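You operate a simulated robot arm through the tools that you are given. There is no shell and no other tool.

Carry out the task below with a simulated robot arm. There is one attempt and no reset: what you move stays moved.

Task
Swap the black tip on the rod in the holder for the yellow one.
Fine: black tip into the middle of the grey case, new tip screwed tight, lid closed. Set down upright: tip.

It is judged by the outcome, as a careful person would: the job done as asked, and still so three seconds after it is handed in. It fails if anything else is knocked over, pushed out of place, dropped, spilled or broken. A push-on lid holds only when it is set on centred and level and pressed home; a screw cap is set on level and turned clockwise until tight.

Robot
A 6-joint arm with a two-finger parallel gripper, fixed in place. Base frame: the origin is on the floor under the middle of its stand, x ahead of it, y to its left, z up. Lengths are in m, angles in degrees, forces in N, time in s.
With the tool pointing down near the work surface it reaches from about 0.1 to 0.62 m from the base axis. Its first joint turns from -66.0 to 66.0 degrees. Payload 2.45 kg.
The TCP is the grasp point between the finger pads, 0.024 m short of the fingertips. In the tool frame z runs along the fingers and y along their closing line. Largest opening 0.068 m; finger width 0.017, thickness 0.01; the body of the gripper, 0.04 by 0.07 m, starts 0.041 m behind the TCP.
Orientation is told as [roll, pitch, yaw] about the base's x, y, z axes, in that order, counted from this pose: with the fingers straight down and closing along the base's y, the tool's x points along the base's -x, its y along +y and its z along -z.

Tools
- The arm moves only by the tool move_arm. Its argument "motion" is one flat list of numbers, 7 for each row, row after row: the turn, a rotation vector about the base's x, y, z in units of 180 degrees (1.0 is 180 degrees), then the shift along the base's x, y, z in units of 500 mm (1.0 is 500 mm), then the gripper command, from -1 (fully open) to 1 (shut), values between in proportion. In form: [rx, ry, rz, dx, dy, dz, claw, rx, ry, rz, dx, dy, dz, claw, ...]. A call has 1 to 20 rows; each row is the pose to reach, as a shift and turn from the pose commanded when the call began. A call with a number of a shift or a turn outside -1 to 1 is refused whole. Rows are played at 5 a second. More than 0.05 m and 8.6 degrees between two rows, or a gripper value outside its range, and nothing of the call is played. Where a pose cannot be reached the arm comes as near as it can. A force on the tool above 60 N (or 10 N above the force at the start of the call, whichever is more), or a blocked arm, ends the call early, and 0.2 s more pass. Each finger travels about 0.108 m/s and halts on what it meets, pressing with about 34 N; the grip force reading is that of the motor and also rises with nothing between the fingers. The clock runs only during rows and for 0.2 s after the last one: add rows that repeat a pose to give the fingers time. The reply holds the time, the measured pose of the TCP, the force on the tool along the base axes, the opening and the grip force, in the units named above and with some noise, with the torque about the TCP (base axes, N m) and any sound that the robot's microphone picked up.
- Cameras (640 x 400 px; columns grow to the right, rows downward): "scene" is fixed at [0.1538, 0.4054, 1.4659]; the picture's right is [-0.85, -0.53, 0.00], its down [-0.30, 0.48, -0.83] and it looks along [0.44, -0.70, -0.56] (base axes); focal length 312 px, centre (320, 200). "wrist" rides on the gripper at [0.084, 0.011, -0.075] in the tool frame; the picture's right is [-0.13, 0.99, 0.00], its down [-0.60, -0.08, -0.79] and it looks along [-0.79, -0.10, 0.61] (tool axes); focal length 251 px, centre (320, 200). There is no depth. A picture from a camera that has moved, and an enlarged one, comes with that camera's place and axes in the base frame and with its lens.
- get_image(camera): a new picture of that camera. No time passes.
- inspect(camera, box): a new picture of the part [left, top, right, bottom] of that camera's present view, enlarged. No time passes.
- job_done(): hands the job in; it is judged then, once.

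Places have to be worked out from the pictures, the camera data and where the tool is seen. Open the gripper and draw the arm clear of the work before you hand the job in, unless the task says otherwise.

The tools are called as name(argument=value, ...) on one line, values as JSON. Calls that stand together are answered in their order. move_arm: Moves the arm, as the interface text tells. Its arguments: {"type":"object","properties":{"motion":{"type":"array","items":{"type":"number"}}},"required":["motion"]} The other tools are called the same way: get_image (camera) takes a picture; inspect (camera, box) takes an enlarged picture of a part of a camera's view; job_done () hands the job in.

At the start:

```text
time_s: 0.0
position: [0.5032, -0.0078, 1.2371]
tool_rot: [0.0, 0.0, 0.0]
force: [-0.4, -0.5, 0.5]
moment: [0.01, 0.02, 0.05]
width: 0.0681
gripper_force: 0.1
```

scene: 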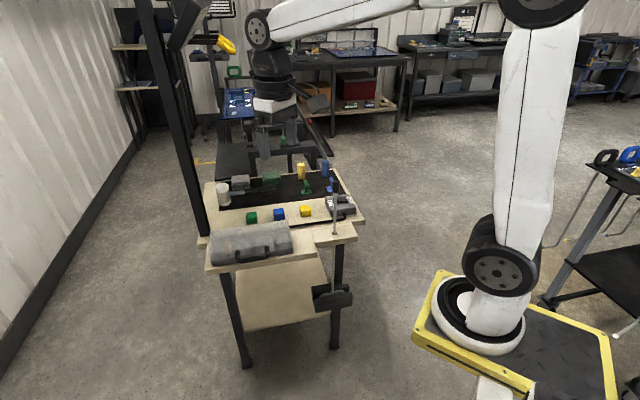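
wrist: 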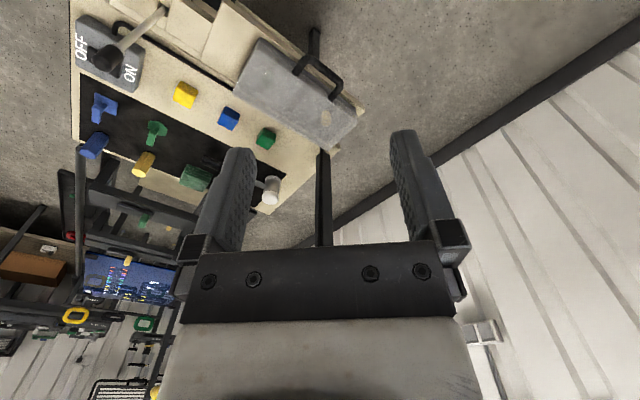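

I start by taking enlarged looks at the bench to identify the objects.

inspect(camera="scene", box=[190, 140, 370, 280])

inspect(camera="wrist", box=[60, 0, 380, 220])

```text
2.86 times, centred on (280, 210) of scene
camera zoom: at [0.1538, 0.4054, 1.4659], right [-0.85, -0.53, 0.0], down [-0.3, 0.48, -0.83], along [0.44, -0.7, -0.56], focal length 892 px, centre (434, 171)
```

zoom: 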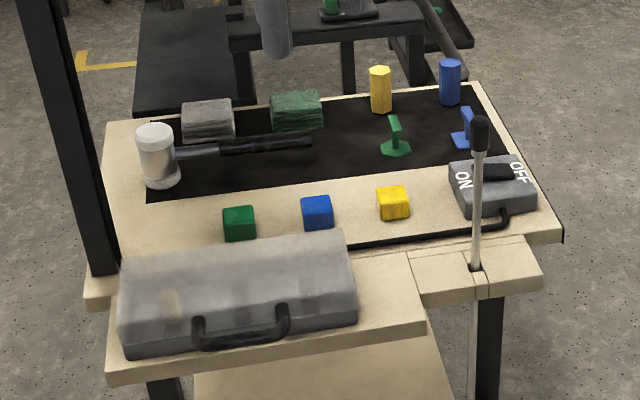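

```text
1.82 times, centred on (220, 110) of wrist
camera zoom: at [0.4192, 0.0033, 1.3122], right [0.13, 0.99, 0.0], down [0.6, -0.08, 0.79], along [0.79, -0.1, -0.61], focal length 457 px, centre (502, 364)
```

zoom: 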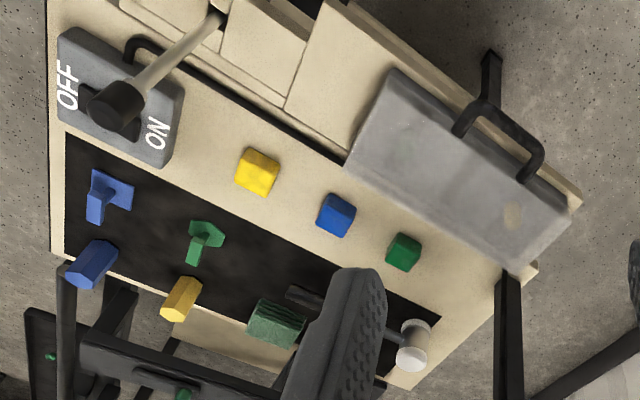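

I look closer at each group of objects in both cameras.

inspect(camera="scene", box=[290, 150, 370, 200])

inspect(camera="scene", box=[300, 185, 380, 245])

inspect(camera="scene", box=[200, 200, 320, 275])

inspect(camera="wrist", box=[60, 0, 220, 100])

inspect(camera="wrist", box=[60, 80, 220, 200])

inspect(camera="wrist", box=[200, 10, 380, 150])

```text
8.00 times, centred on (330, 175) of scene
camera zoom: at [0.1538, 0.4054, 1.4659], right [-0.85, -0.53, 0.0], down [-0.3, 0.48, -0.83], along [0.44, -0.7, -0.56], focal length 2499 px, centre (240, 400)
```

zoom: 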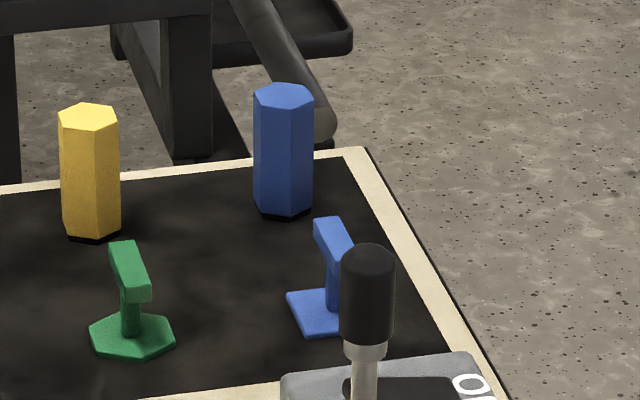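

```text
6.67 times, centred on (340, 215) of scene
camera zoom: at [0.1538, 0.4054, 1.4659], right [-0.85, -0.53, 0.0], down [-0.3, 0.48, -0.83], along [0.44, -0.7, -0.56], focal length 2082 px, centre (187, 100)
```

zoom: 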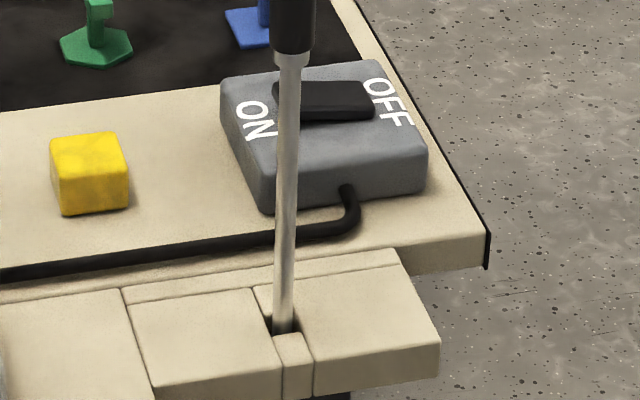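

```text
5.33 times, centred on (260, 238) of scene
camera zoom: at [0.1538, 0.4054, 1.4659], right [-0.85, -0.53, 0.0], down [-0.3, 0.48, -0.83], along [0.44, -0.7, -0.56], focal length 1666 px, centre (640, 0)
```

zoom: 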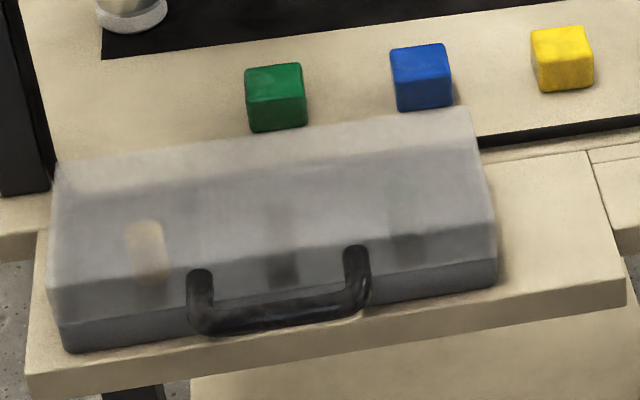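

```text
4.00 times, centred on (140, 50) of wrist
camera zoom: at [0.4192, 0.0033, 1.3122], right [0.13, 0.99, 0.0], down [0.6, -0.08, 0.79], along [0.79, -0.1, -0.61], focal length 1006 px, centre (1040, 800)
```

zoom: 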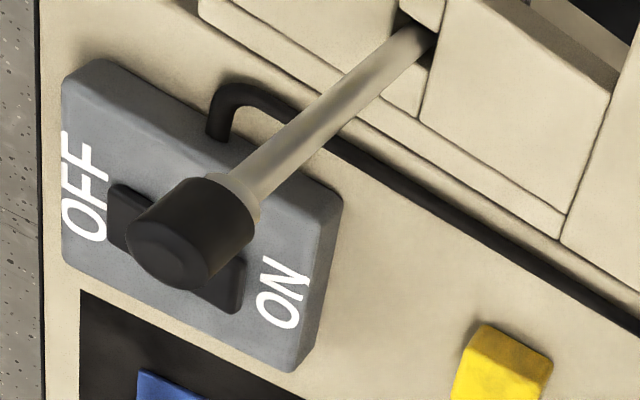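

```text
3.33 times, centred on (140, 140) of wrist
camera zoom: at [0.4192, 0.0033, 1.3122], right [0.13, 0.99, 0.0], down [0.6, -0.08, 0.79], along [0.79, -0.1, -0.61], focal length 838 px, centre (920, 400)
```

zoom: 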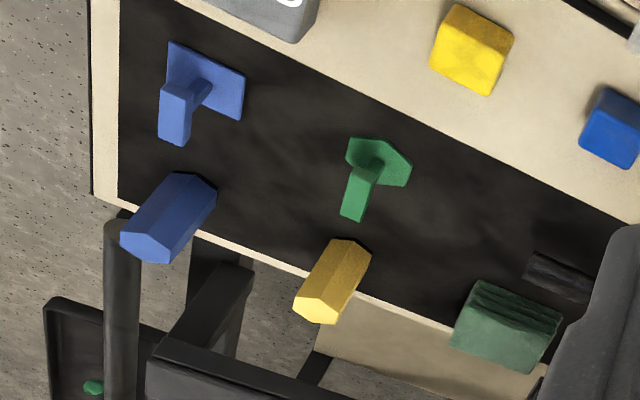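

```text
2.86 times, centred on (290, 80) of wrist
camera zoom: at [0.4192, 0.0033, 1.3122], right [0.13, 0.99, 0.0], down [0.6, -0.08, 0.79], along [0.79, -0.1, -0.61], focal length 718 px, centre (406, 543)
```

zoom: 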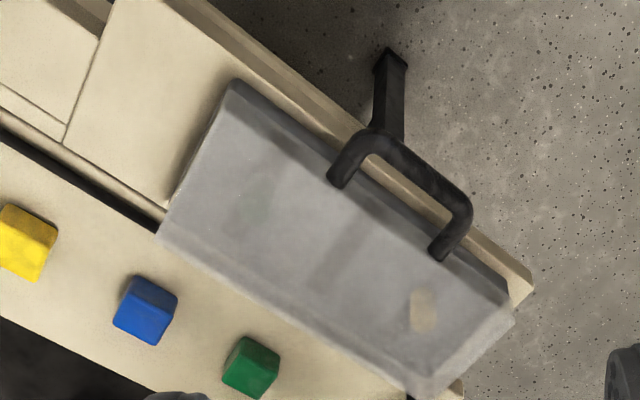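

The bench sits around z≈0.8, with a rod holding the black tip at about (0.53,-0.29,0.98) and the grey case near (0.68,-0.08). I move the wrist camera to a higher, steeper view to get a better baseline.

move_arm(motion=[0, 0.03, 0, -0.03, -0.04, 0, -1, 0, 0.06, 0, -0.06, -0.08, 0, -1, 0, 0.09, 0, -0.09, -0.12, 0, -1, 0, 0.12, 0, -0.12, -0.16, 0, -1, 0, 0.15, 0, -0.15, -0.2, 0, -1, 0, 0.16, 0, -0.16, -0.24, 0, -1, 0, 0.16, 0, -0.16, -0.28, 0, -1])

get_image(camera="wrist")

get_image(camera="scene")

```text
time_s: 1.6
position: [0.4247, -0.1478, 1.2391]
tool_rot: [0.0, 28.9, 0.0]
force: [-0.9, -0.3, 0.0]
moment: [0.0, -0.03, -0.03]
width: 0.0681
gripper_force: 0.0
```

```text
taken
camera wrist: at [0.3862, -0.1365, 1.3441], right [0.11, 0.99, -0.06], down [0.91, -0.08, 0.4], along [0.4, -0.1, -0.91], focal length 251 px, centre (320, 200)
```

wrist: 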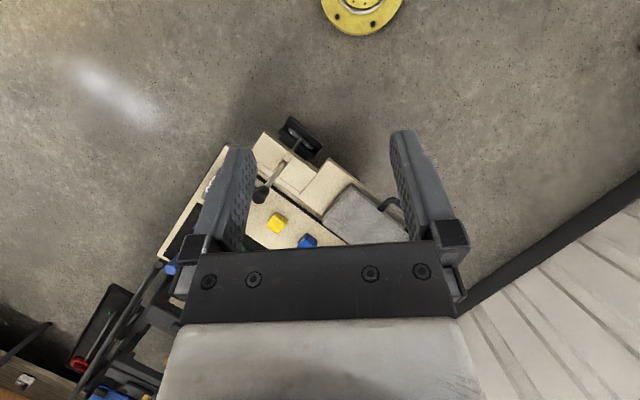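

```text
taken
```

scene: 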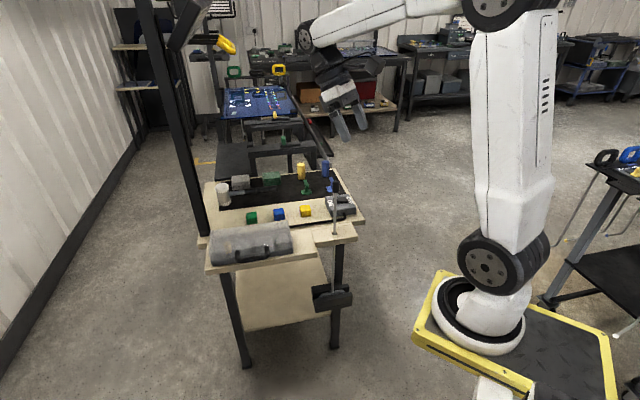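

The wrist view triangulates the rod tip to about (0.52,-0.26,1.01) and the bench objects to z≈0.84. I now level the tool and move above the case for a closer look.

move_arm(motion=[0, -0.027, 0, 0.059, 0.0227, -0.03, -1, 0, -0.054, 0, 0.118, 0.0453, -0.08, -1, 0, -0.081, 0, 0.177, 0.068, -0.14, -1, 0, -0.108, 0, 0.236, 0.0907, -0.2, -1, 0, -0.135, 0, 0.295, 0.1133, -0.25, -1, 0, -0.16, 0, 0.354, 0.136, -0.3, -1, 0, -0.16, 0, 0.354, 0.136, -0.3, -1])

get_image(camera="wrist")

```text
time_s: 3.2
position: [0.5997, -0.0795, 1.0868]
tool_rot: [0.1, -0.1, 0.0]
force: [0.4, 0.4, 0.3]
moment: [0.01, 0.02, 0.0]
width: 0.0683
gripper_force: 0.0
```

```text
taken
camera wrist: at [0.5171, -0.069, 1.1622], right [0.13, 0.99, 0.0], down [0.6, -0.08, 0.79], along [0.79, -0.1, -0.61], focal length 251 px, centre (320, 200)
```

wrist: 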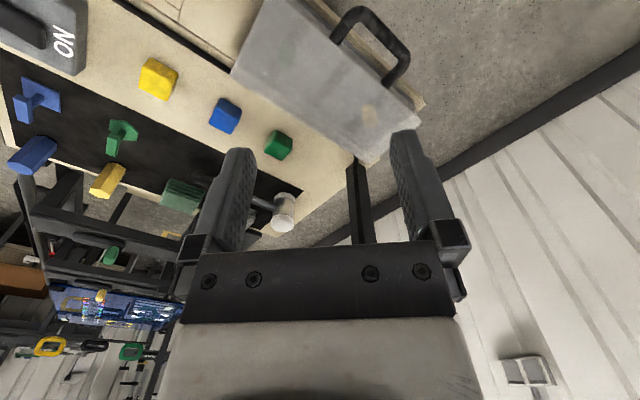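

inspect(camera="wrist", box=[220, 0, 440, 170])

inspect(camera="scene", box=[200, 220, 300, 275])

```text
2.35 times, centred on (330, 85) of wrist
camera zoom: at [0.5171, -0.069, 1.1622], right [0.13, 0.99, 0.0], down [0.6, -0.08, 0.79], along [0.79, -0.1, -0.61], focal length 592 px, centre (296, 471)
```

zoom: 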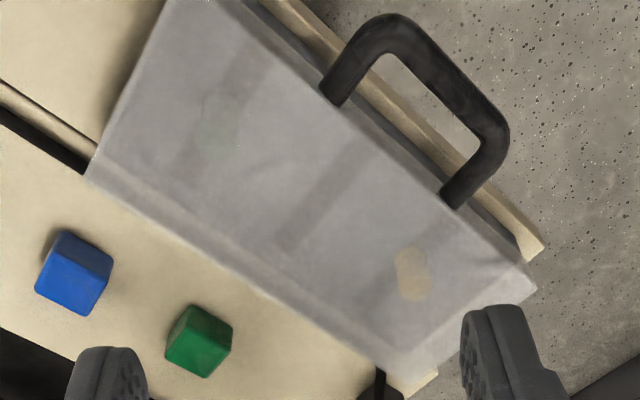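

```text
6.40 times, centred on (250, 248) of scene
camera zoom: at [0.1538, 0.4055, 1.4659], right [-0.85, -0.53, 0.0], down [-0.3, 0.48, -0.83], along [0.44, -0.7, -0.56], focal length 1999 px, centre (768, -104)
```

zoom: 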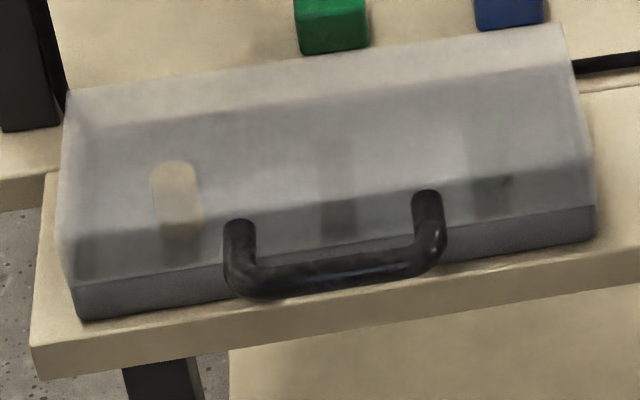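

The frosted lid shows three slots: a yellow tip standing in the far (+y) slot, an apparently empty middle slot, and something pale in the near one. I swing round to look at the case from its handle side to find the hinge and the handle's attachment.

move_arm(motion=[-0.0093, -0.0226, -0.0349, -0.0189, 0.0423, -0.0371, -1, -0.0187, -0.0451, -0.0698, -0.0377, 0.0846, -0.0743, -1, -0.028, -0.0677, -0.1047, -0.0566, 0.1269, -0.1114, -1, -0.0374, -0.0902, -0.1395, -0.0754, 0.1691, -0.1486, -1, -0.0467, -0.1128, -0.1744, -0.0943, 0.2114, -0.1857, -1, -0.0561, -0.1353, -0.2093, -0.1131, 0.2537, -0.2229, -1, -0.0654, -0.1579, -0.2442, -0.132, 0.296, -0.26, -1, -0.0654, -0.1579, -0.2442, -0.132, 0.296, -0.26, -1])

get_image(camera="wrist")

inspect(camera="scene", box=[180, 120, 420, 280])

```text
time_s: 5.0
position: [0.5353, 0.07, 0.9574]
tool_rot: [0.0, -30.0, -45.0]
force: [-0.1, 0.2, -0.9]
moment: [0.01, 0.01, -0.01]
width: 0.0679
gripper_force: 0.1
```

```text
taken
camera wrist: at [0.4664, 0.1565, 0.9797], right [0.78, 0.62, 0.06], down [0.03, -0.14, 0.99], along [0.62, -0.77, -0.13], focal length 251 px, centre (320, 200)
```

wrist: 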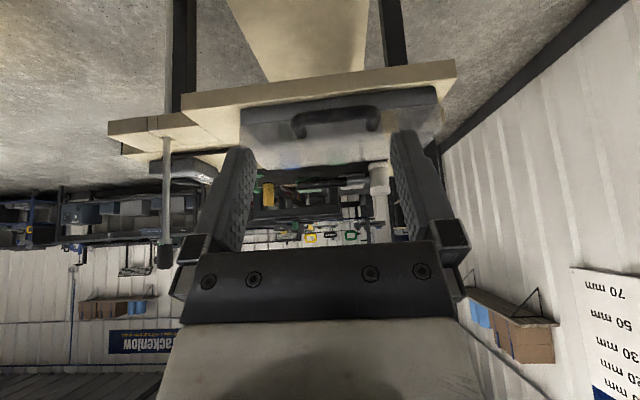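

```text
2.50 times, centred on (300, 200) of scene
camera zoom: at [0.1538, 0.4055, 1.4659], right [-0.85, -0.53, 0.0], down [-0.3, 0.48, -0.83], along [0.44, -0.7, -0.56], focal length 781 px, centre (370, 200)
```

zoom: 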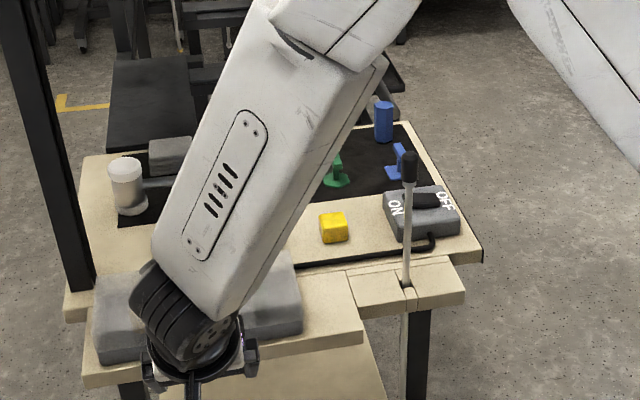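

inspect(camera="wrist", box=[220, 50, 460, 200])

inspect(camera="wrist", box=[100, 90, 230, 280])

```text
2.67 times, centred on (340, 125) of wrist
camera zoom: at [0.4664, 0.1565, 0.9797], right [0.78, 0.62, 0.06], down [0.03, -0.14, 0.99], along [0.62, -0.77, -0.13], focal length 670 px, centre (267, 400)
```

zoom: 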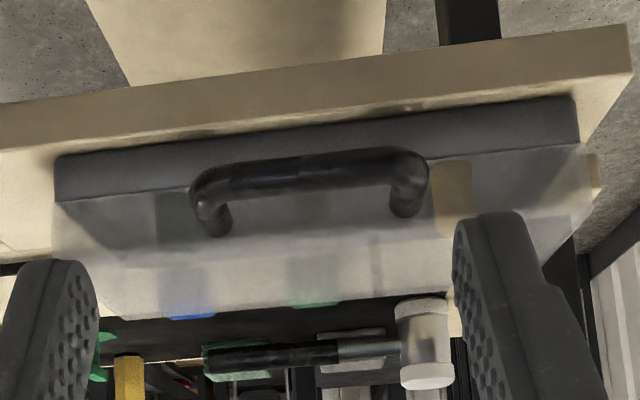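

```text
2.11 times, centred on (165, 185) of wrist
camera zoom: at [0.4664, 0.1565, 0.9797], right [0.78, 0.62, 0.06], down [0.03, -0.14, 0.99], along [0.62, -0.77, -0.13], focal length 529 px, centre (646, 232)
```

zoom: 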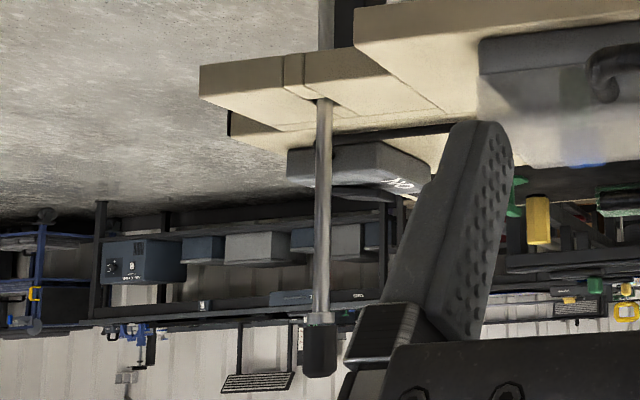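

From the front view: the case base is z≈0.828–0.848 with a frosted lid on top, the handle is on the lid's front with its bar near (0.618,-0.003,0.874) running along (0.71,0.71). The yellow tip is at about (0.737,-0.026). I turn the gripper to yaw +45° above the handle bar to view it closely.

move_arm(motion=[0, 0.01539, 0.04063, 0.01405, -0.01187, 0.00215, -1, 0, 0.03078, 0.08125, 0.0281, -0.02373, 0.0043, -1, 0, 0.04618, 0.12188, 0.04215, -0.0356, 0.00645, -1, 0, 0.06157, 0.1625, 0.0562, -0.04747, 0.0086, -1, 0, 0.07696, 0.20313, 0.07025, -0.05933, 0.01075, -1, 0, 0.09235, 0.24375, 0.0843, -0.0712, 0.0129, -1, 0, 0.10774, 0.28438, 0.09835, -0.08307, 0.01505, -1, 0, 0.12313, 0.325, 0.1124, -0.09493, 0.0172, -1, 0, 0.13853, 0.36563, 0.12645, -0.1068, 0.01935, -1, 0, 0.15392, 0.40625, 0.1405, -0.11867, 0.0215, -1, 0, 0.16931, 0.44688, 0.15455, -0.13053, 0.02365, -1, 0, 0.1847, 0.4875, 0.1686, -0.1424, 0.0258, -1, 0, 0.1847, 0.4875, 0.1686, -0.1424, 0.0258, -1])

get_image(camera="wrist")

inspect(camera="scene", box=[190, 170, 350, 270])

```text
time_s: 7.8
position: [0.6175, -0.0042, 0.9703]
tool_rot: [0.0, 0.0, 45.1]
force: [0.5, -1.7, -0.7]
moment: [0.0, 0.05, 0.0]
width: 0.0681
gripper_force: 0.1
```

```text
taken
camera wrist: at [0.551, -0.055, 1.0448], right [-0.61, 0.79, 0.0], down [0.48, 0.37, 0.79], along [0.63, 0.48, -0.61], focal length 251 px, centre (320, 200)
```

wrist: 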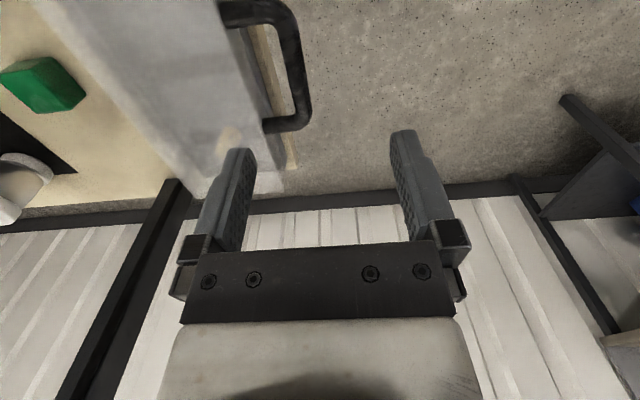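

```text
4.00 times, centred on (270, 220) of scene
camera zoom: at [0.1539, 0.4054, 1.4659], right [-0.85, -0.53, 0.0], down [-0.3, 0.48, -0.83], along [0.44, -0.7, -0.56], focal length 1249 px, centre (520, 120)
```

zoom: 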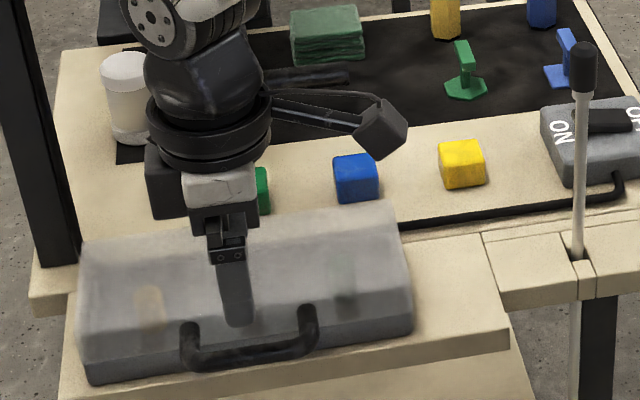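

The bar runs exactly along the finger plane but is about 11 mm further toward the lid than the tool centre. I shift over it, narrow the fingers to ~36 mm and come down to z≈0.93 for a check.

move_arm(motion=[0, 0, 0, 0.0087, -0.0068, -0.03, -0.06, 0, 0, 0, 0.0174, -0.0136, -0.08, -0.06, 0, 0, 0, 0.0174, -0.0136, -0.08, -0.06])

get_image(camera="wrist")

inspect(camera="scene", box=[190, 190, 310, 265])

```text
time_s: 8.6
position: [0.6254, -0.0109, 0.9299]
tool_rot: [0.1, 0.0, 44.9]
force: [1.4, -0.3, 0.0]
moment: [0.0, 0.0, -0.01]
width: 0.036
gripper_force: 0.1
```

```text
taken
camera wrist: at [0.5592, -0.0617, 1.0051], right [-0.61, 0.79, 0.0], down [0.48, 0.37, 0.79], along [0.63, 0.48, -0.61], focal length 251 px, centre (320, 200)
```

wrist: 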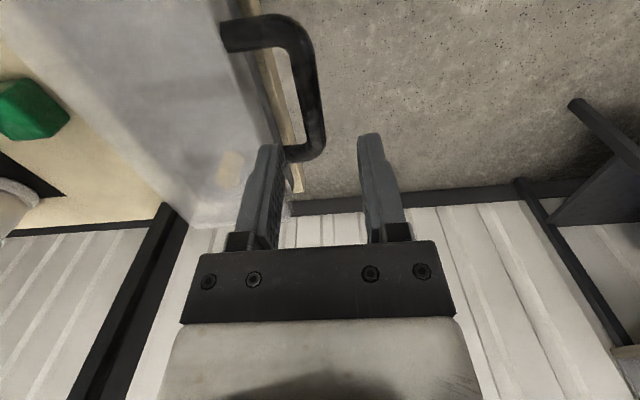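

```text
5.33 times, centred on (250, 228) of scene
camera zoom: at [0.1538, 0.4054, 1.4659], right [-0.85, -0.53, 0.0], down [-0.3, 0.48, -0.83], along [0.44, -0.7, -0.56], focal length 1666 px, centre (693, 53)
```

zoom: 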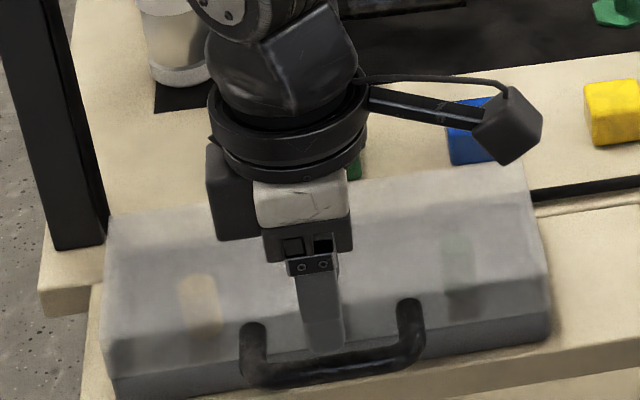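

The bar looks still a few mm toward the lid; I zoom in to measure its offset and angle.

inspect(camera="wrist", box=[200, 0, 400, 170])

```text
2.35 times, centred on (300, 85) of wrist
camera zoom: at [0.5592, -0.0617, 1.0051], right [-0.61, 0.79, 0.0], down [0.48, 0.37, 0.79], along [0.63, 0.48, -0.61], focal length 592 px, centre (367, 471)
```

zoom: 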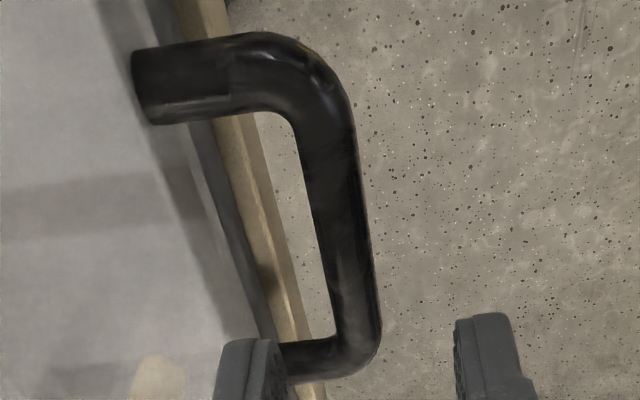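

The bar is parallel to the fingers' plane but 6 mm further in (+e2), about 12.5 mm thick at z≈0.866. I shift, set the opening to 27 mm and lower over the bar.

move_arm(motion=[0, 0, 0, 0.0092, -0.0064, 0, 0.2, 0, 0, 0, 0.0092, -0.0064, 0, 0.2, 0, 0, 0, 0.0092, -0.0064, -0.04, 0.2, 0, 0, 0, 0.0092, -0.0064, -0.08, 0.2, 0, 0, 0, 0.0092, -0.0064, -0.11, 0.2, 0, 0, 0, 0.0092, -0.0064, -0.134, 0.2, 0, 0, 0, 0.0092, -0.0064, -0.134, 0.2])

get_image(camera="wrist")

inspect(camera="scene", box=[190, 200, 310, 275])

```text
time_s: 10.2
position: [0.6294, -0.0131, 0.8634]
tool_rot: [0.0, 0.1, 45.0]
force: [0.4, -0.1, 0.1]
moment: [0.01, 0.03, -0.01]
width: 0.027
gripper_force: 0.1
```

```text
taken
camera wrist: at [0.5635, -0.0639, 0.9383], right [-0.61, 0.79, 0.0], down [0.48, 0.37, 0.79], along [0.63, 0.48, -0.61], focal length 251 px, centre (320, 200)
```

wrist: 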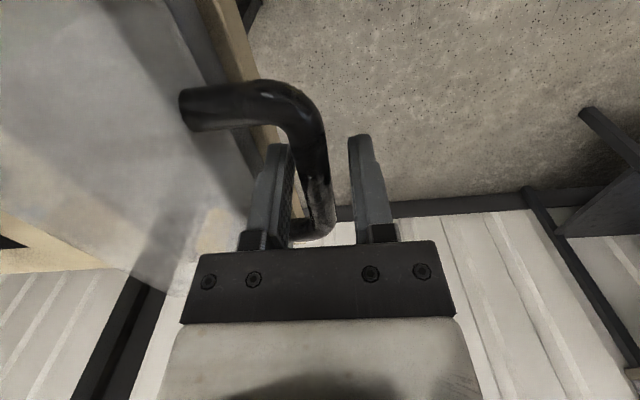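

```text
5.33 times, centred on (250, 238) of scene
camera zoom: at [0.1538, 0.4054, 1.4659], right [-0.85, -0.53, 0.0], down [-0.3, 0.48, -0.83], along [0.44, -0.7, -0.56], focal length 1666 px, centre (693, 0)
```

zoom: 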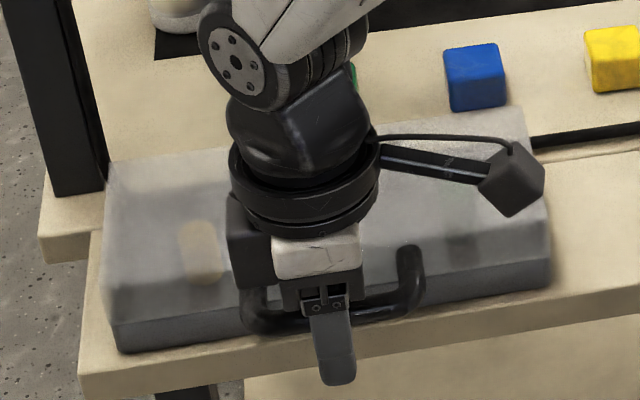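

The bar is between the fingers, about 2 mm off centre. I nudge over and close on it.

move_arm(motion=[0, 0, 0, 0.0022, -0.0022, 0, 0.2, 0, 0, 0, 0.0022, -0.0022, 0, 0.5, 0, 0, 0, 0.0022, -0.0022, 0, 1, 0, 0, 0, 0.0022, -0.0022, 0, 1])

```text
time_s: 11.2
position: [0.6309, -0.0141, 0.863]
tool_rot: [0.0, 0.0, 44.9]
force: [0.8, -1.7, -0.3]
moment: [0.01, 0.03, -0.39]
width: 0.0137
gripper_force: 33.6
```

Grip on the bar is firm (13.7 mm). I lift a little along the expected hinge arc and check forces.

move_arm(motion=[0, 0, 0, 0.0005, -0.0005, 0.008, 1, 0, 0, 0, 0.0014, -0.0014, 0.016, 1, 0, 0, 0, 0.0027, -0.0027, 0.0228, 1, 0, 0, 0, 0.0027, -0.0027, 0.0228, 1])

get_image(camera="wrist")

inspect(camera="scene", box=[190, 200, 310, 275])

```text
time_s: 12.2
position: [0.6336, -0.0156, 0.8741]
tool_rot: [0.0, 0.0, 44.9]
force: [-0.7, 1.2, -0.7]
moment: [0.04, 0.02, -0.39]
width: 0.0135
gripper_force: 33.5
```

```text
taken
camera wrist: at [0.5667, -0.0668, 0.9498], right [-0.61, 0.79, 0.0], down [0.48, 0.37, 0.79], along [0.63, 0.48, -0.61], focal length 251 px, centre (320, 200)
```

wrist: 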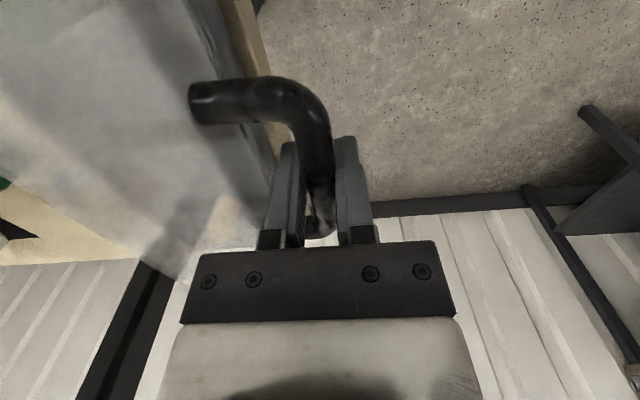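

```text
5.33 times, centred on (250, 238) of scene
camera zoom: at [0.1538, 0.4055, 1.4659], right [-0.85, -0.53, 0.0], down [-0.3, 0.48, -0.83], along [0.44, -0.7, -0.56], focal length 1666 px, centre (693, 0)
```

zoom: 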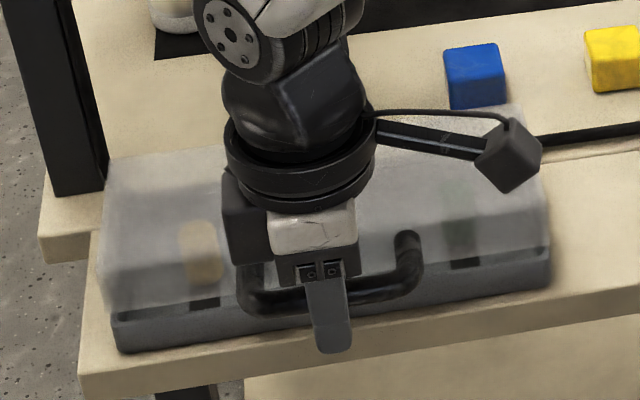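

The lid rises at the front with little force while the base stays put. I continue along the arc to about 20°.

move_arm(motion=[0, 0, 0, 0.0041, -0.0041, 0.0226, 1, 0, 0, 0, 0.0095, -0.0095, 0.0444, 1, 0, 0, 0, 0.0163, -0.0163, 0.0656, 1, 0, 0, 0, 0.0163, -0.0163, 0.0656, 1])

inspect(camera="scene", box=[190, 190, 310, 265])

get_image(camera="wrist")

```text
time_s: 13.2
position: [0.6401, -0.0223, 0.9097]
tool_rot: [0.2, 0.1, 45.0]
force: [-9.1, 10.8, 5.8]
moment: [-0.23, 0.39, -0.37]
width: 0.0135
gripper_force: 33.6
```

```text
5.33 times, centred on (250, 228) of scene
camera zoom: at [0.1535, 0.4058, 1.4659], right [-0.85, -0.53, 0.0], down [-0.3, 0.48, -0.83], along [0.44, -0.7, -0.56], focal length 1666 px, centre (693, 53)
```

zoom: 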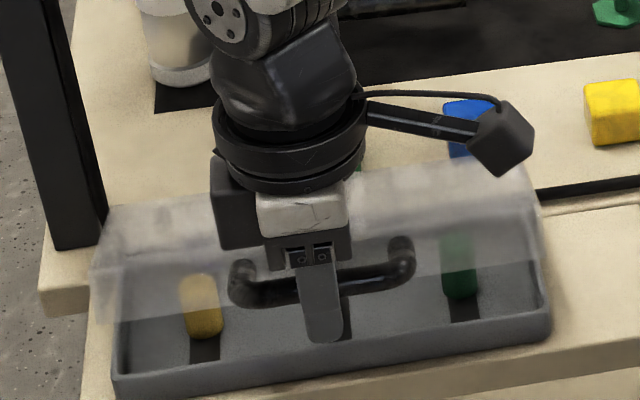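

```text
taken
camera wrist: at [0.5744, -0.0745, 0.9836], right [-0.61, 0.79, 0.0], down [0.48, 0.37, 0.79], along [0.63, 0.48, -0.61], focal length 251 px, centre (320, 200)
```

wrist: 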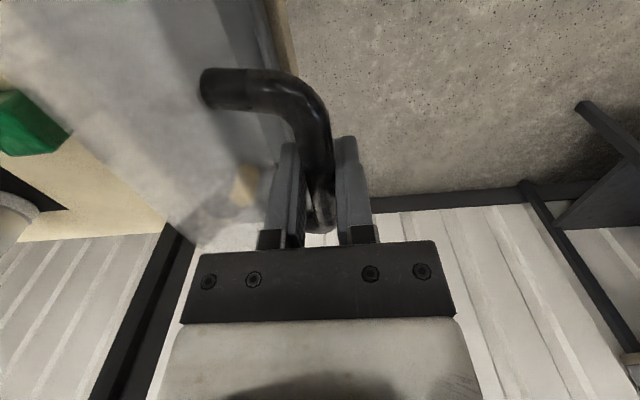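

The lid is hinged: the case is opening and I can see yellow (far), empty middle and green (near) tips. The force is radially outward, so the hinge sits a bit higher (z≈0.858) than assumed; I correct the arc and continue.

move_arm(motion=[0, 0, 0, 0.0054, -0.0054, 0.0336, 1, 0, 0, 0, 0.0141, -0.0141, 0.053, 1, 0, 0, 0, 0.024, -0.024, 0.0712, 1, 0, 0, 0, 0.024, -0.024, 0.0712, 1])

inspect(camera="scene", box=[190, 180, 310, 265])

```text
time_s: 14.2
position: [0.6561, -0.0382, 0.9412]
tool_rot: [-0.3, 0.0, 44.9]
force: [23.4, -14.8, -24.5]
moment: [0.09, -0.1, -0.25]
width: 0.0135
gripper_force: 33.2
```

```text
4.71 times, centred on (250, 222) of scene
camera zoom: at [0.1551, 0.405, 1.4659], right [-0.85, -0.53, 0.0], down [-0.3, 0.48, -0.83], along [0.44, -0.7, -0.56], focal length 1470 px, centre (649, 94)
```

zoom: 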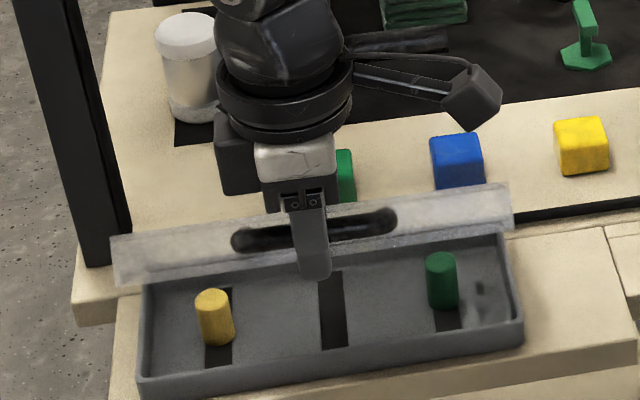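

Now the force pulls inward, so fitting all the points puts the hinge at e2≈0.576, z≈0.857, radius 0.12. The open case clearly shows yellow, empty middle, and green. I follow the corrected arc to ~60°.

move_arm(motion=[0, 0, 0, 0.017, -0.017, 0.0122, 1, 0, 0, 0, 0.0287, -0.0287, 0.025, 1, 0, 0, 0, 0.0412, -0.0412, 0.0362, 1, 0, 0, 0, 0.0412, -0.0412, 0.0362, 1])

inspect(camera="scene", box=[190, 180, 310, 265])

```text
time_s: 15.2
position: [0.6739, -0.0561, 0.9638]
tool_rot: [-0.1, -0.1, 45.0]
force: [-20.1, 2.6, 22.8]
moment: [-0.02, 0.03, -0.25]
width: 0.0139
gripper_force: 33.4
```

```text
4.71 times, centred on (250, 222) of scene
camera zoom: at [0.1527, 0.4056, 1.466], right [-0.85, -0.53, 0.0], down [-0.29, 0.48, -0.83], along [0.44, -0.7, -0.56], focal length 1470 px, centre (649, 94)
```

zoom: 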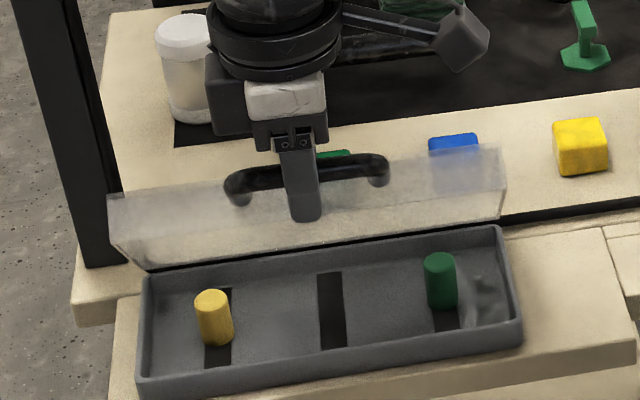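

Force is outward again by about 2–3 mm error; a refit over four points gives hinge e2≈0.592, z≈0.849, r≈0.136. The base has not moved. I continue in smaller steps.

move_arm(motion=[0, 0, 0, 0.0117, -0.0117, 0.0108, 1, 0, 0, 0, 0.0264, -0.0264, 0.0218, 1, 0, 0, 0, 0.042, -0.042, 0.0308, 1, 0, 0, 0, 0.042, -0.042, 0.0308, 1])

```text
time_s: 16.2
position: [0.6973, -0.0777, 0.977]
tool_rot: [0.0, 0.0, 44.9]
force: [-4.9, -2.4, 6.5]
moment: [0.31, -0.33, -0.13]
width: 0.0135
gripper_force: 34.0
```

Forces are low now, so the arc is right. I continue to about 85°.

move_arm(motion=[0, 0, 0, 0.0158, -0.0158, 0.0072, 1, 0, 0, 0, 0.0322, -0.0322, 0.0122, 1, 0, 0, 0, 0.0488, -0.0488, 0.0154, 1, 0, 0, 0, 0.0488, -0.0488, 0.0154, 1])

inspect(camera="scene", box=[190, 160, 310, 265])

get_image(camera="wrist")

```text
time_s: 17.2
position: [0.7205, -0.101, 0.9853]
tool_rot: [0.0, -0.1, 44.9]
force: [4.5, 5.9, -2.4]
moment: [0.17, -0.15, -0.08]
width: 0.013
gripper_force: 33.0
```

```text
3.81 times, centred on (250, 212) of scene
camera zoom: at [0.1541, 0.4056, 1.4659], right [-0.85, -0.53, 0.0], down [-0.3, 0.48, -0.83], along [0.44, -0.7, -0.56], focal length 1190 px, centre (587, 152)
```

zoom: 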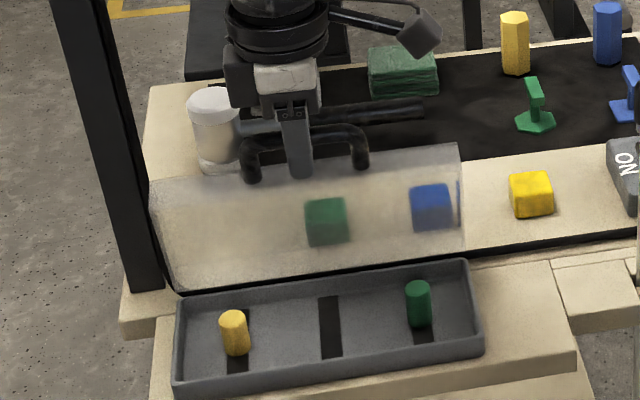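

```text
taken
camera wrist: at [0.6537, -0.1524, 1.0592], right [-0.61, 0.79, 0.0], down [0.48, 0.37, 0.79], along [0.63, 0.48, -0.61], focal length 251 px, centre (320, 200)
```

wrist: 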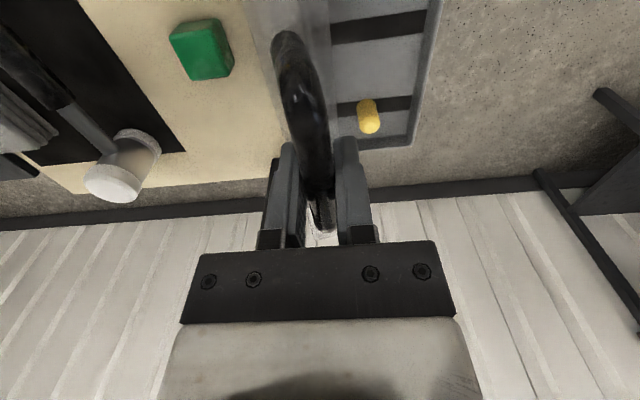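

The lid is nearly vertical and forces are small. I continue slowly to about φ=100° to pass the balance point, watching for a stop.

move_arm(motion=[0, 0, 0, 0.0167, -0.0167, 0.001, 1, 0, 0, 0, 0.0334, -0.0334, 0.0, 1, 0, 0, 0, 0.0499, -0.0499, -0.0032, 1, 0, 0, 0, 0.0499, -0.0499, -0.0032, 1])

inspect(camera="scene", box=[190, 160, 310, 265])

```text
time_s: 18.2
position: [0.745, -0.1268, 0.9833]
tool_rot: [-0.2, -0.1, 45.1]
force: [10.2, 7.8, 5.4]
moment: [-0.1, 0.1, 0.02]
width: 0.0135
gripper_force: 33.0
```

```text
3.81 times, centred on (250, 212) of scene
camera zoom: at [0.154, 0.4057, 1.4658], right [-0.85, -0.53, 0.0], down [-0.3, 0.48, -0.83], along [0.44, -0.7, -0.56], focal length 1190 px, centre (587, 152)
```

zoom: 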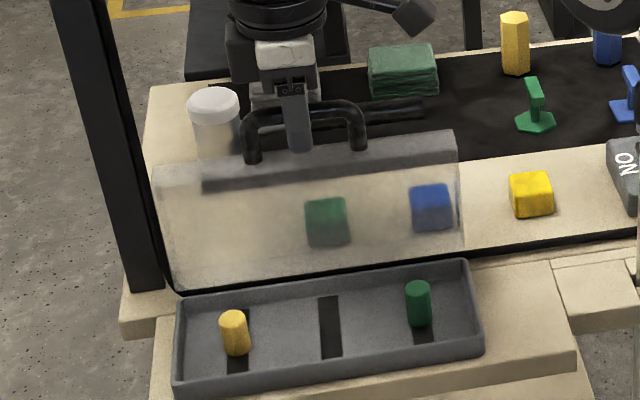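

The lid is at about 94° with only modest forces. I probe a little further for a hinge stop before letting go.

move_arm(motion=[0, 0, 0, 0.0067, -0.0067, -0.001, 1, 0, 0, 0, 0.0133, -0.0133, -0.0028, 1, 0, 0, 0, 0.0198, -0.0198, -0.0054, 1, 0, 0, 0, 0.0262, -0.0262, -0.0082, 1, 0, 0, 0, 0.0262, -0.0262, -0.0082, 1])

inspect(camera="scene", box=[190, 160, 310, 265])

```text
time_s: 19.4
position: [0.7585, -0.1401, 0.9785]
tool_rot: [-0.1, -0.1, 45.0]
force: [0.0, 9.5, 13.7]
moment: [-0.45, 0.51, 0.08]
width: 0.0136
gripper_force: 33.7
```

```text
3.81 times, centred on (250, 212) of scene
camera zoom: at [0.1535, 0.4058, 1.4659], right [-0.85, -0.53, 0.0], down [-0.3, 0.48, -0.83], along [0.44, -0.7, -0.56], focal length 1190 px, centre (587, 152)
```

zoom: 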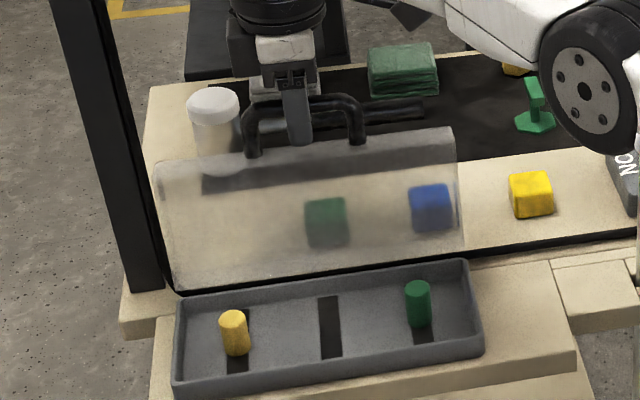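

Resistance is slight; I probe 4° more to see if a stop builds up.

move_arm(motion=[0, 0, 0, 0.0064, -0.0064, -0.0032, 1, 0, 0, 0, 0.0127, -0.0127, -0.0064, 1, 0, 0, 0, 0.0127, -0.0127, -0.0064, 1])

```text
time_s: 20.2
position: [0.7567, -0.14, 0.9788]
tool_rot: [-0.1, -0.1, 45.1]
force: [-2.2, 9.9, 15.4]
moment: [-0.4, 0.41, 0.09]
width: 0.0135
gripper_force: 33.4
out of reach, approached as far as the arm can: row 1, 2, 3
```

The arm is at its reach limit here with the lid around 100° open. I open the fingers just slightly, so the bar stays caged, to see which way the lid wants to go.

move_arm(motion=[0, 0, 0, 0, 0, 0, 0.55, 0, 0, 0, 0, 0, 0, 0.3, 0, 0, 0, 0, 0, 0, 0.3, 0, 0, 0, 0, 0, 0, 0.3])

get_image(camera="wrist")

inspect(camera="scene", box=[190, 160, 310, 265])

```text
time_s: 21.2
position: [0.7588, -0.1407, 0.9782]
tool_rot: [-0.1, 0.0, 45.0]
force: [-0.3, 0.3, 0.8]
moment: [0.02, -0.02, -0.01]
width: 0.0237
gripper_force: 0.1
```

```text
taken
camera wrist: at [0.6911, -0.1908, 1.0522], right [-0.61, 0.79, 0.0], down [0.48, 0.37, 0.79], along [0.63, 0.48, -0.61], focal length 251 px, centre (320, 200)
```

wrist: 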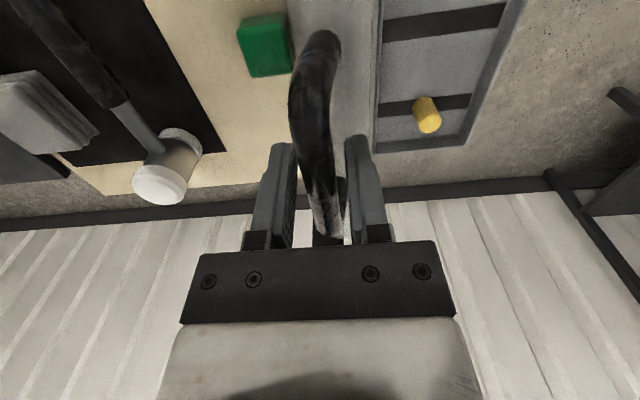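

```text
3.81 times, centred on (250, 212) of scene
camera zoom: at [0.1538, 0.4054, 1.4659], right [-0.85, -0.53, 0.0], down [-0.3, 0.48, -0.83], along [0.44, -0.7, -0.56], focal length 1190 px, centre (587, 152)
```

zoom: 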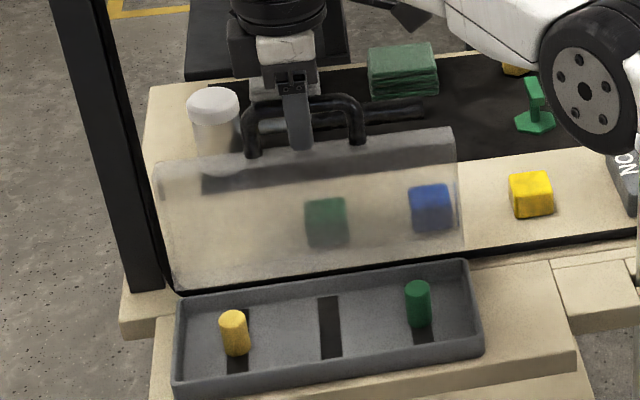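

Force dropped to zero on release; I zoom to see whether the bar is resting on either finger.

inspect(camera="wrist", box=[240, 100, 400, 260])

```text
2.50 times, centred on (320, 180) of wrist
camera zoom: at [0.6911, -0.1908, 1.0522], right [-0.61, 0.79, 0.0], down [0.48, 0.37, 0.79], along [0.63, 0.48, -0.61], focal length 629 px, centre (320, 250)
```

zoom: 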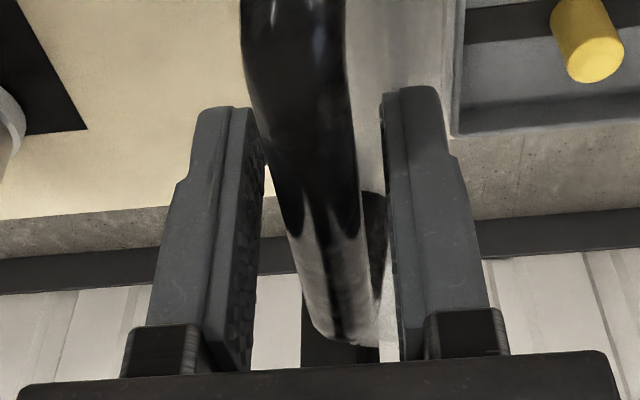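

The bar floats freely between the fingers, so the lid stays by itself. I open wider and wait a moment to confirm no drift before lifting off.

move_arm(motion=[0, 0, 0, 0, 0, 0, 0.0, 0, 0, 0, 0, 0, 0, -0.2, 0, 0, 0, 0, 0, 0, -0.2, 0, 0, 0, 0, 0, 0, -0.2, 0, 0, 0, 0, 0, 0, -0.2])

inspect(camera="wrist", box=[240, 100, 400, 260])

```text
time_s: 22.4
position: [0.7579, -0.1386, 0.978]
tool_rot: [-0.1, 0.0, 45.0]
force: [0.7, -0.4, -0.1]
moment: [0.03, -0.01, -0.03]
width: 0.0406
gripper_force: 0.2
```

```text
2.50 times, centred on (320, 180) of wrist
camera zoom: at [0.6911, -0.1908, 1.0523], right [-0.61, 0.79, 0.0], down [0.48, 0.37, 0.79], along [0.63, 0.48, -0.61], focal length 629 px, centre (320, 250)
```

zoom: 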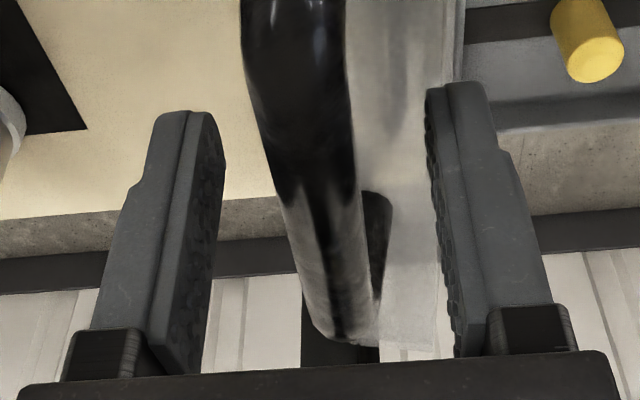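

The lid stays open on its own. I lift straight up off the handle.

move_arm(motion=[0, 0, 0, -0.004, 0.004, 0.04, -0.2, 0, 0, 0, -0.006, 0.006, 0.09, -0.2, 0, 0, 0, -0.01, 0.01, 0.16, -0.2, 0, 0, 0, -0.03, 0.03, 0.22, -0.2])

inspect(camera="scene", box=[190, 140, 350, 265])

get_image(camera="wrist")

```text
time_s: 23.4
position: [0.7491, -0.1268, 1.0921]
tool_rot: [0.1, 0.1, 45.0]
force: [0.1, 0.3, 0.3]
moment: [-0.02, 0.01, 0.0]
width: 0.0406
gripper_force: 0.0
out of reach, approached as far as the arm can: row 4
```

```text
3.20 times, centred on (270, 202) of scene
camera zoom: at [0.1538, 0.4054, 1.4659], right [-0.85, -0.53, 0.0], down [-0.3, 0.48, -0.83], along [0.44, -0.7, -0.56], focal length 999 px, centre (480, 192)
```

zoom: 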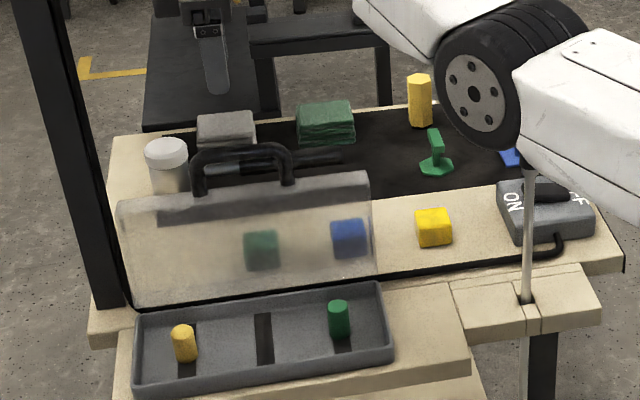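

```text
taken
camera wrist: at [0.683, -0.1772, 1.1657], right [-0.61, 0.79, 0.0], down [0.49, 0.37, 0.79], along [0.63, 0.48, -0.61], focal length 251 px, centre (320, 200)
```

wrist: 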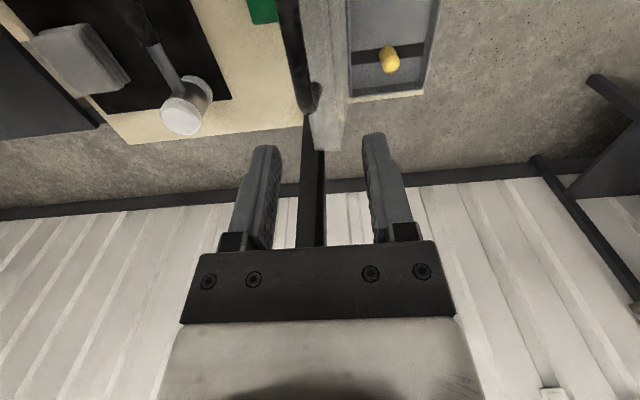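

The lid stands open by itself and everything else is in place. Now I move toward the rod for a close look at the black tip, gripper turned back to yaw 0.

move_arm(motion=[0, 0, -0.03125, -0.07475, -0.03075, 0.0125, -0.5, 0, 0, -0.0625, -0.1495, -0.0615, 0.025, -1, 0, 0, -0.09375, -0.22425, -0.09225, 0.0375, -1, 0, 0, -0.125, -0.299, -0.123, 0.05, -1, 0, 0, -0.15625, -0.37375, -0.15375, 0.0625, -1, 0, 0, -0.1875, -0.4485, -0.1845, 0.075, -1, 0, 0, -0.21875, -0.52325, -0.21525, 0.0875, -1, 0, 0, -0.25, -0.598, -0.246, 0.1, -1, 0, 0, -0.25, -0.598, -0.246, 0.1, -1])

get_image(camera="wrist")

get_image(camera="scene")

```text
time_s: 25.4
position: [0.5972, -0.349, 1.2338]
tool_rot: [2.3, 3.2, 0.2]
force: [0.4, 0.0, 0.1]
moment: [0.03, 0.0, -0.01]
width: 0.068
gripper_force: 0.0
out of reach, approached as far as the arm can: row 1, 2, 3, 4, 5, 6, 7, 8, 9
```

```text
taken
camera wrist: at [0.5181, -0.3409, 1.314], right [0.13, 0.99, 0.03], down [0.65, -0.11, 0.75], along [0.75, -0.07, -0.66], focal length 251 px, centre (320, 200)
```

wrist: 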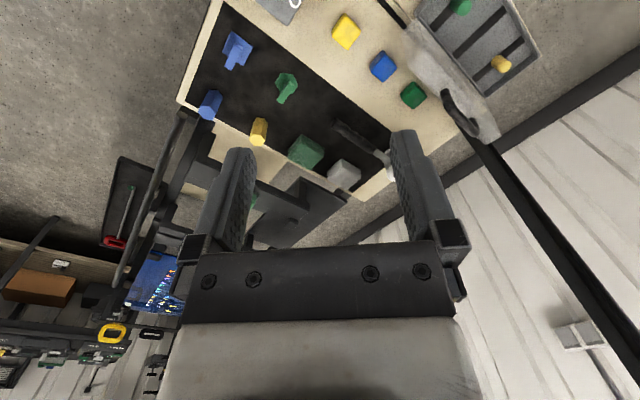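

```text
taken
```

scene: 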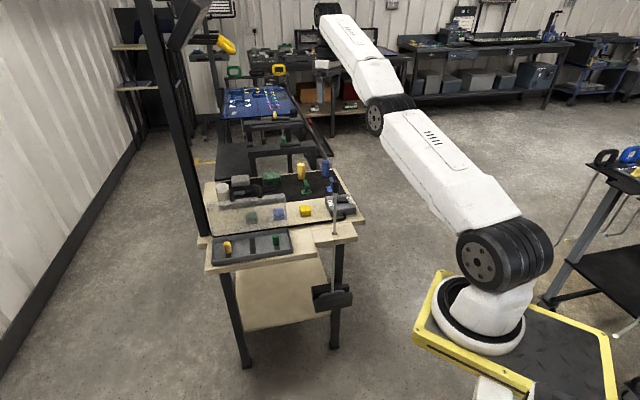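

The arm reports it could not follow and ended stretched at (0.597,-0.349,1.234), clear of everything. I issue a short hold to see what pose it considers commanded.

move_arm(motion=[0, 0, 0, 0, 0, 0, -1])

```text
time_s: 25.8
position: [0.5972, -0.3502, 1.2345]
tool_rot: [2.3, 3.1, 0.4]
force: [0.0, 0.4, -0.2]
moment: [-0.01, 0.01, -0.01]
width: 0.0682
gripper_force: 0.0
```

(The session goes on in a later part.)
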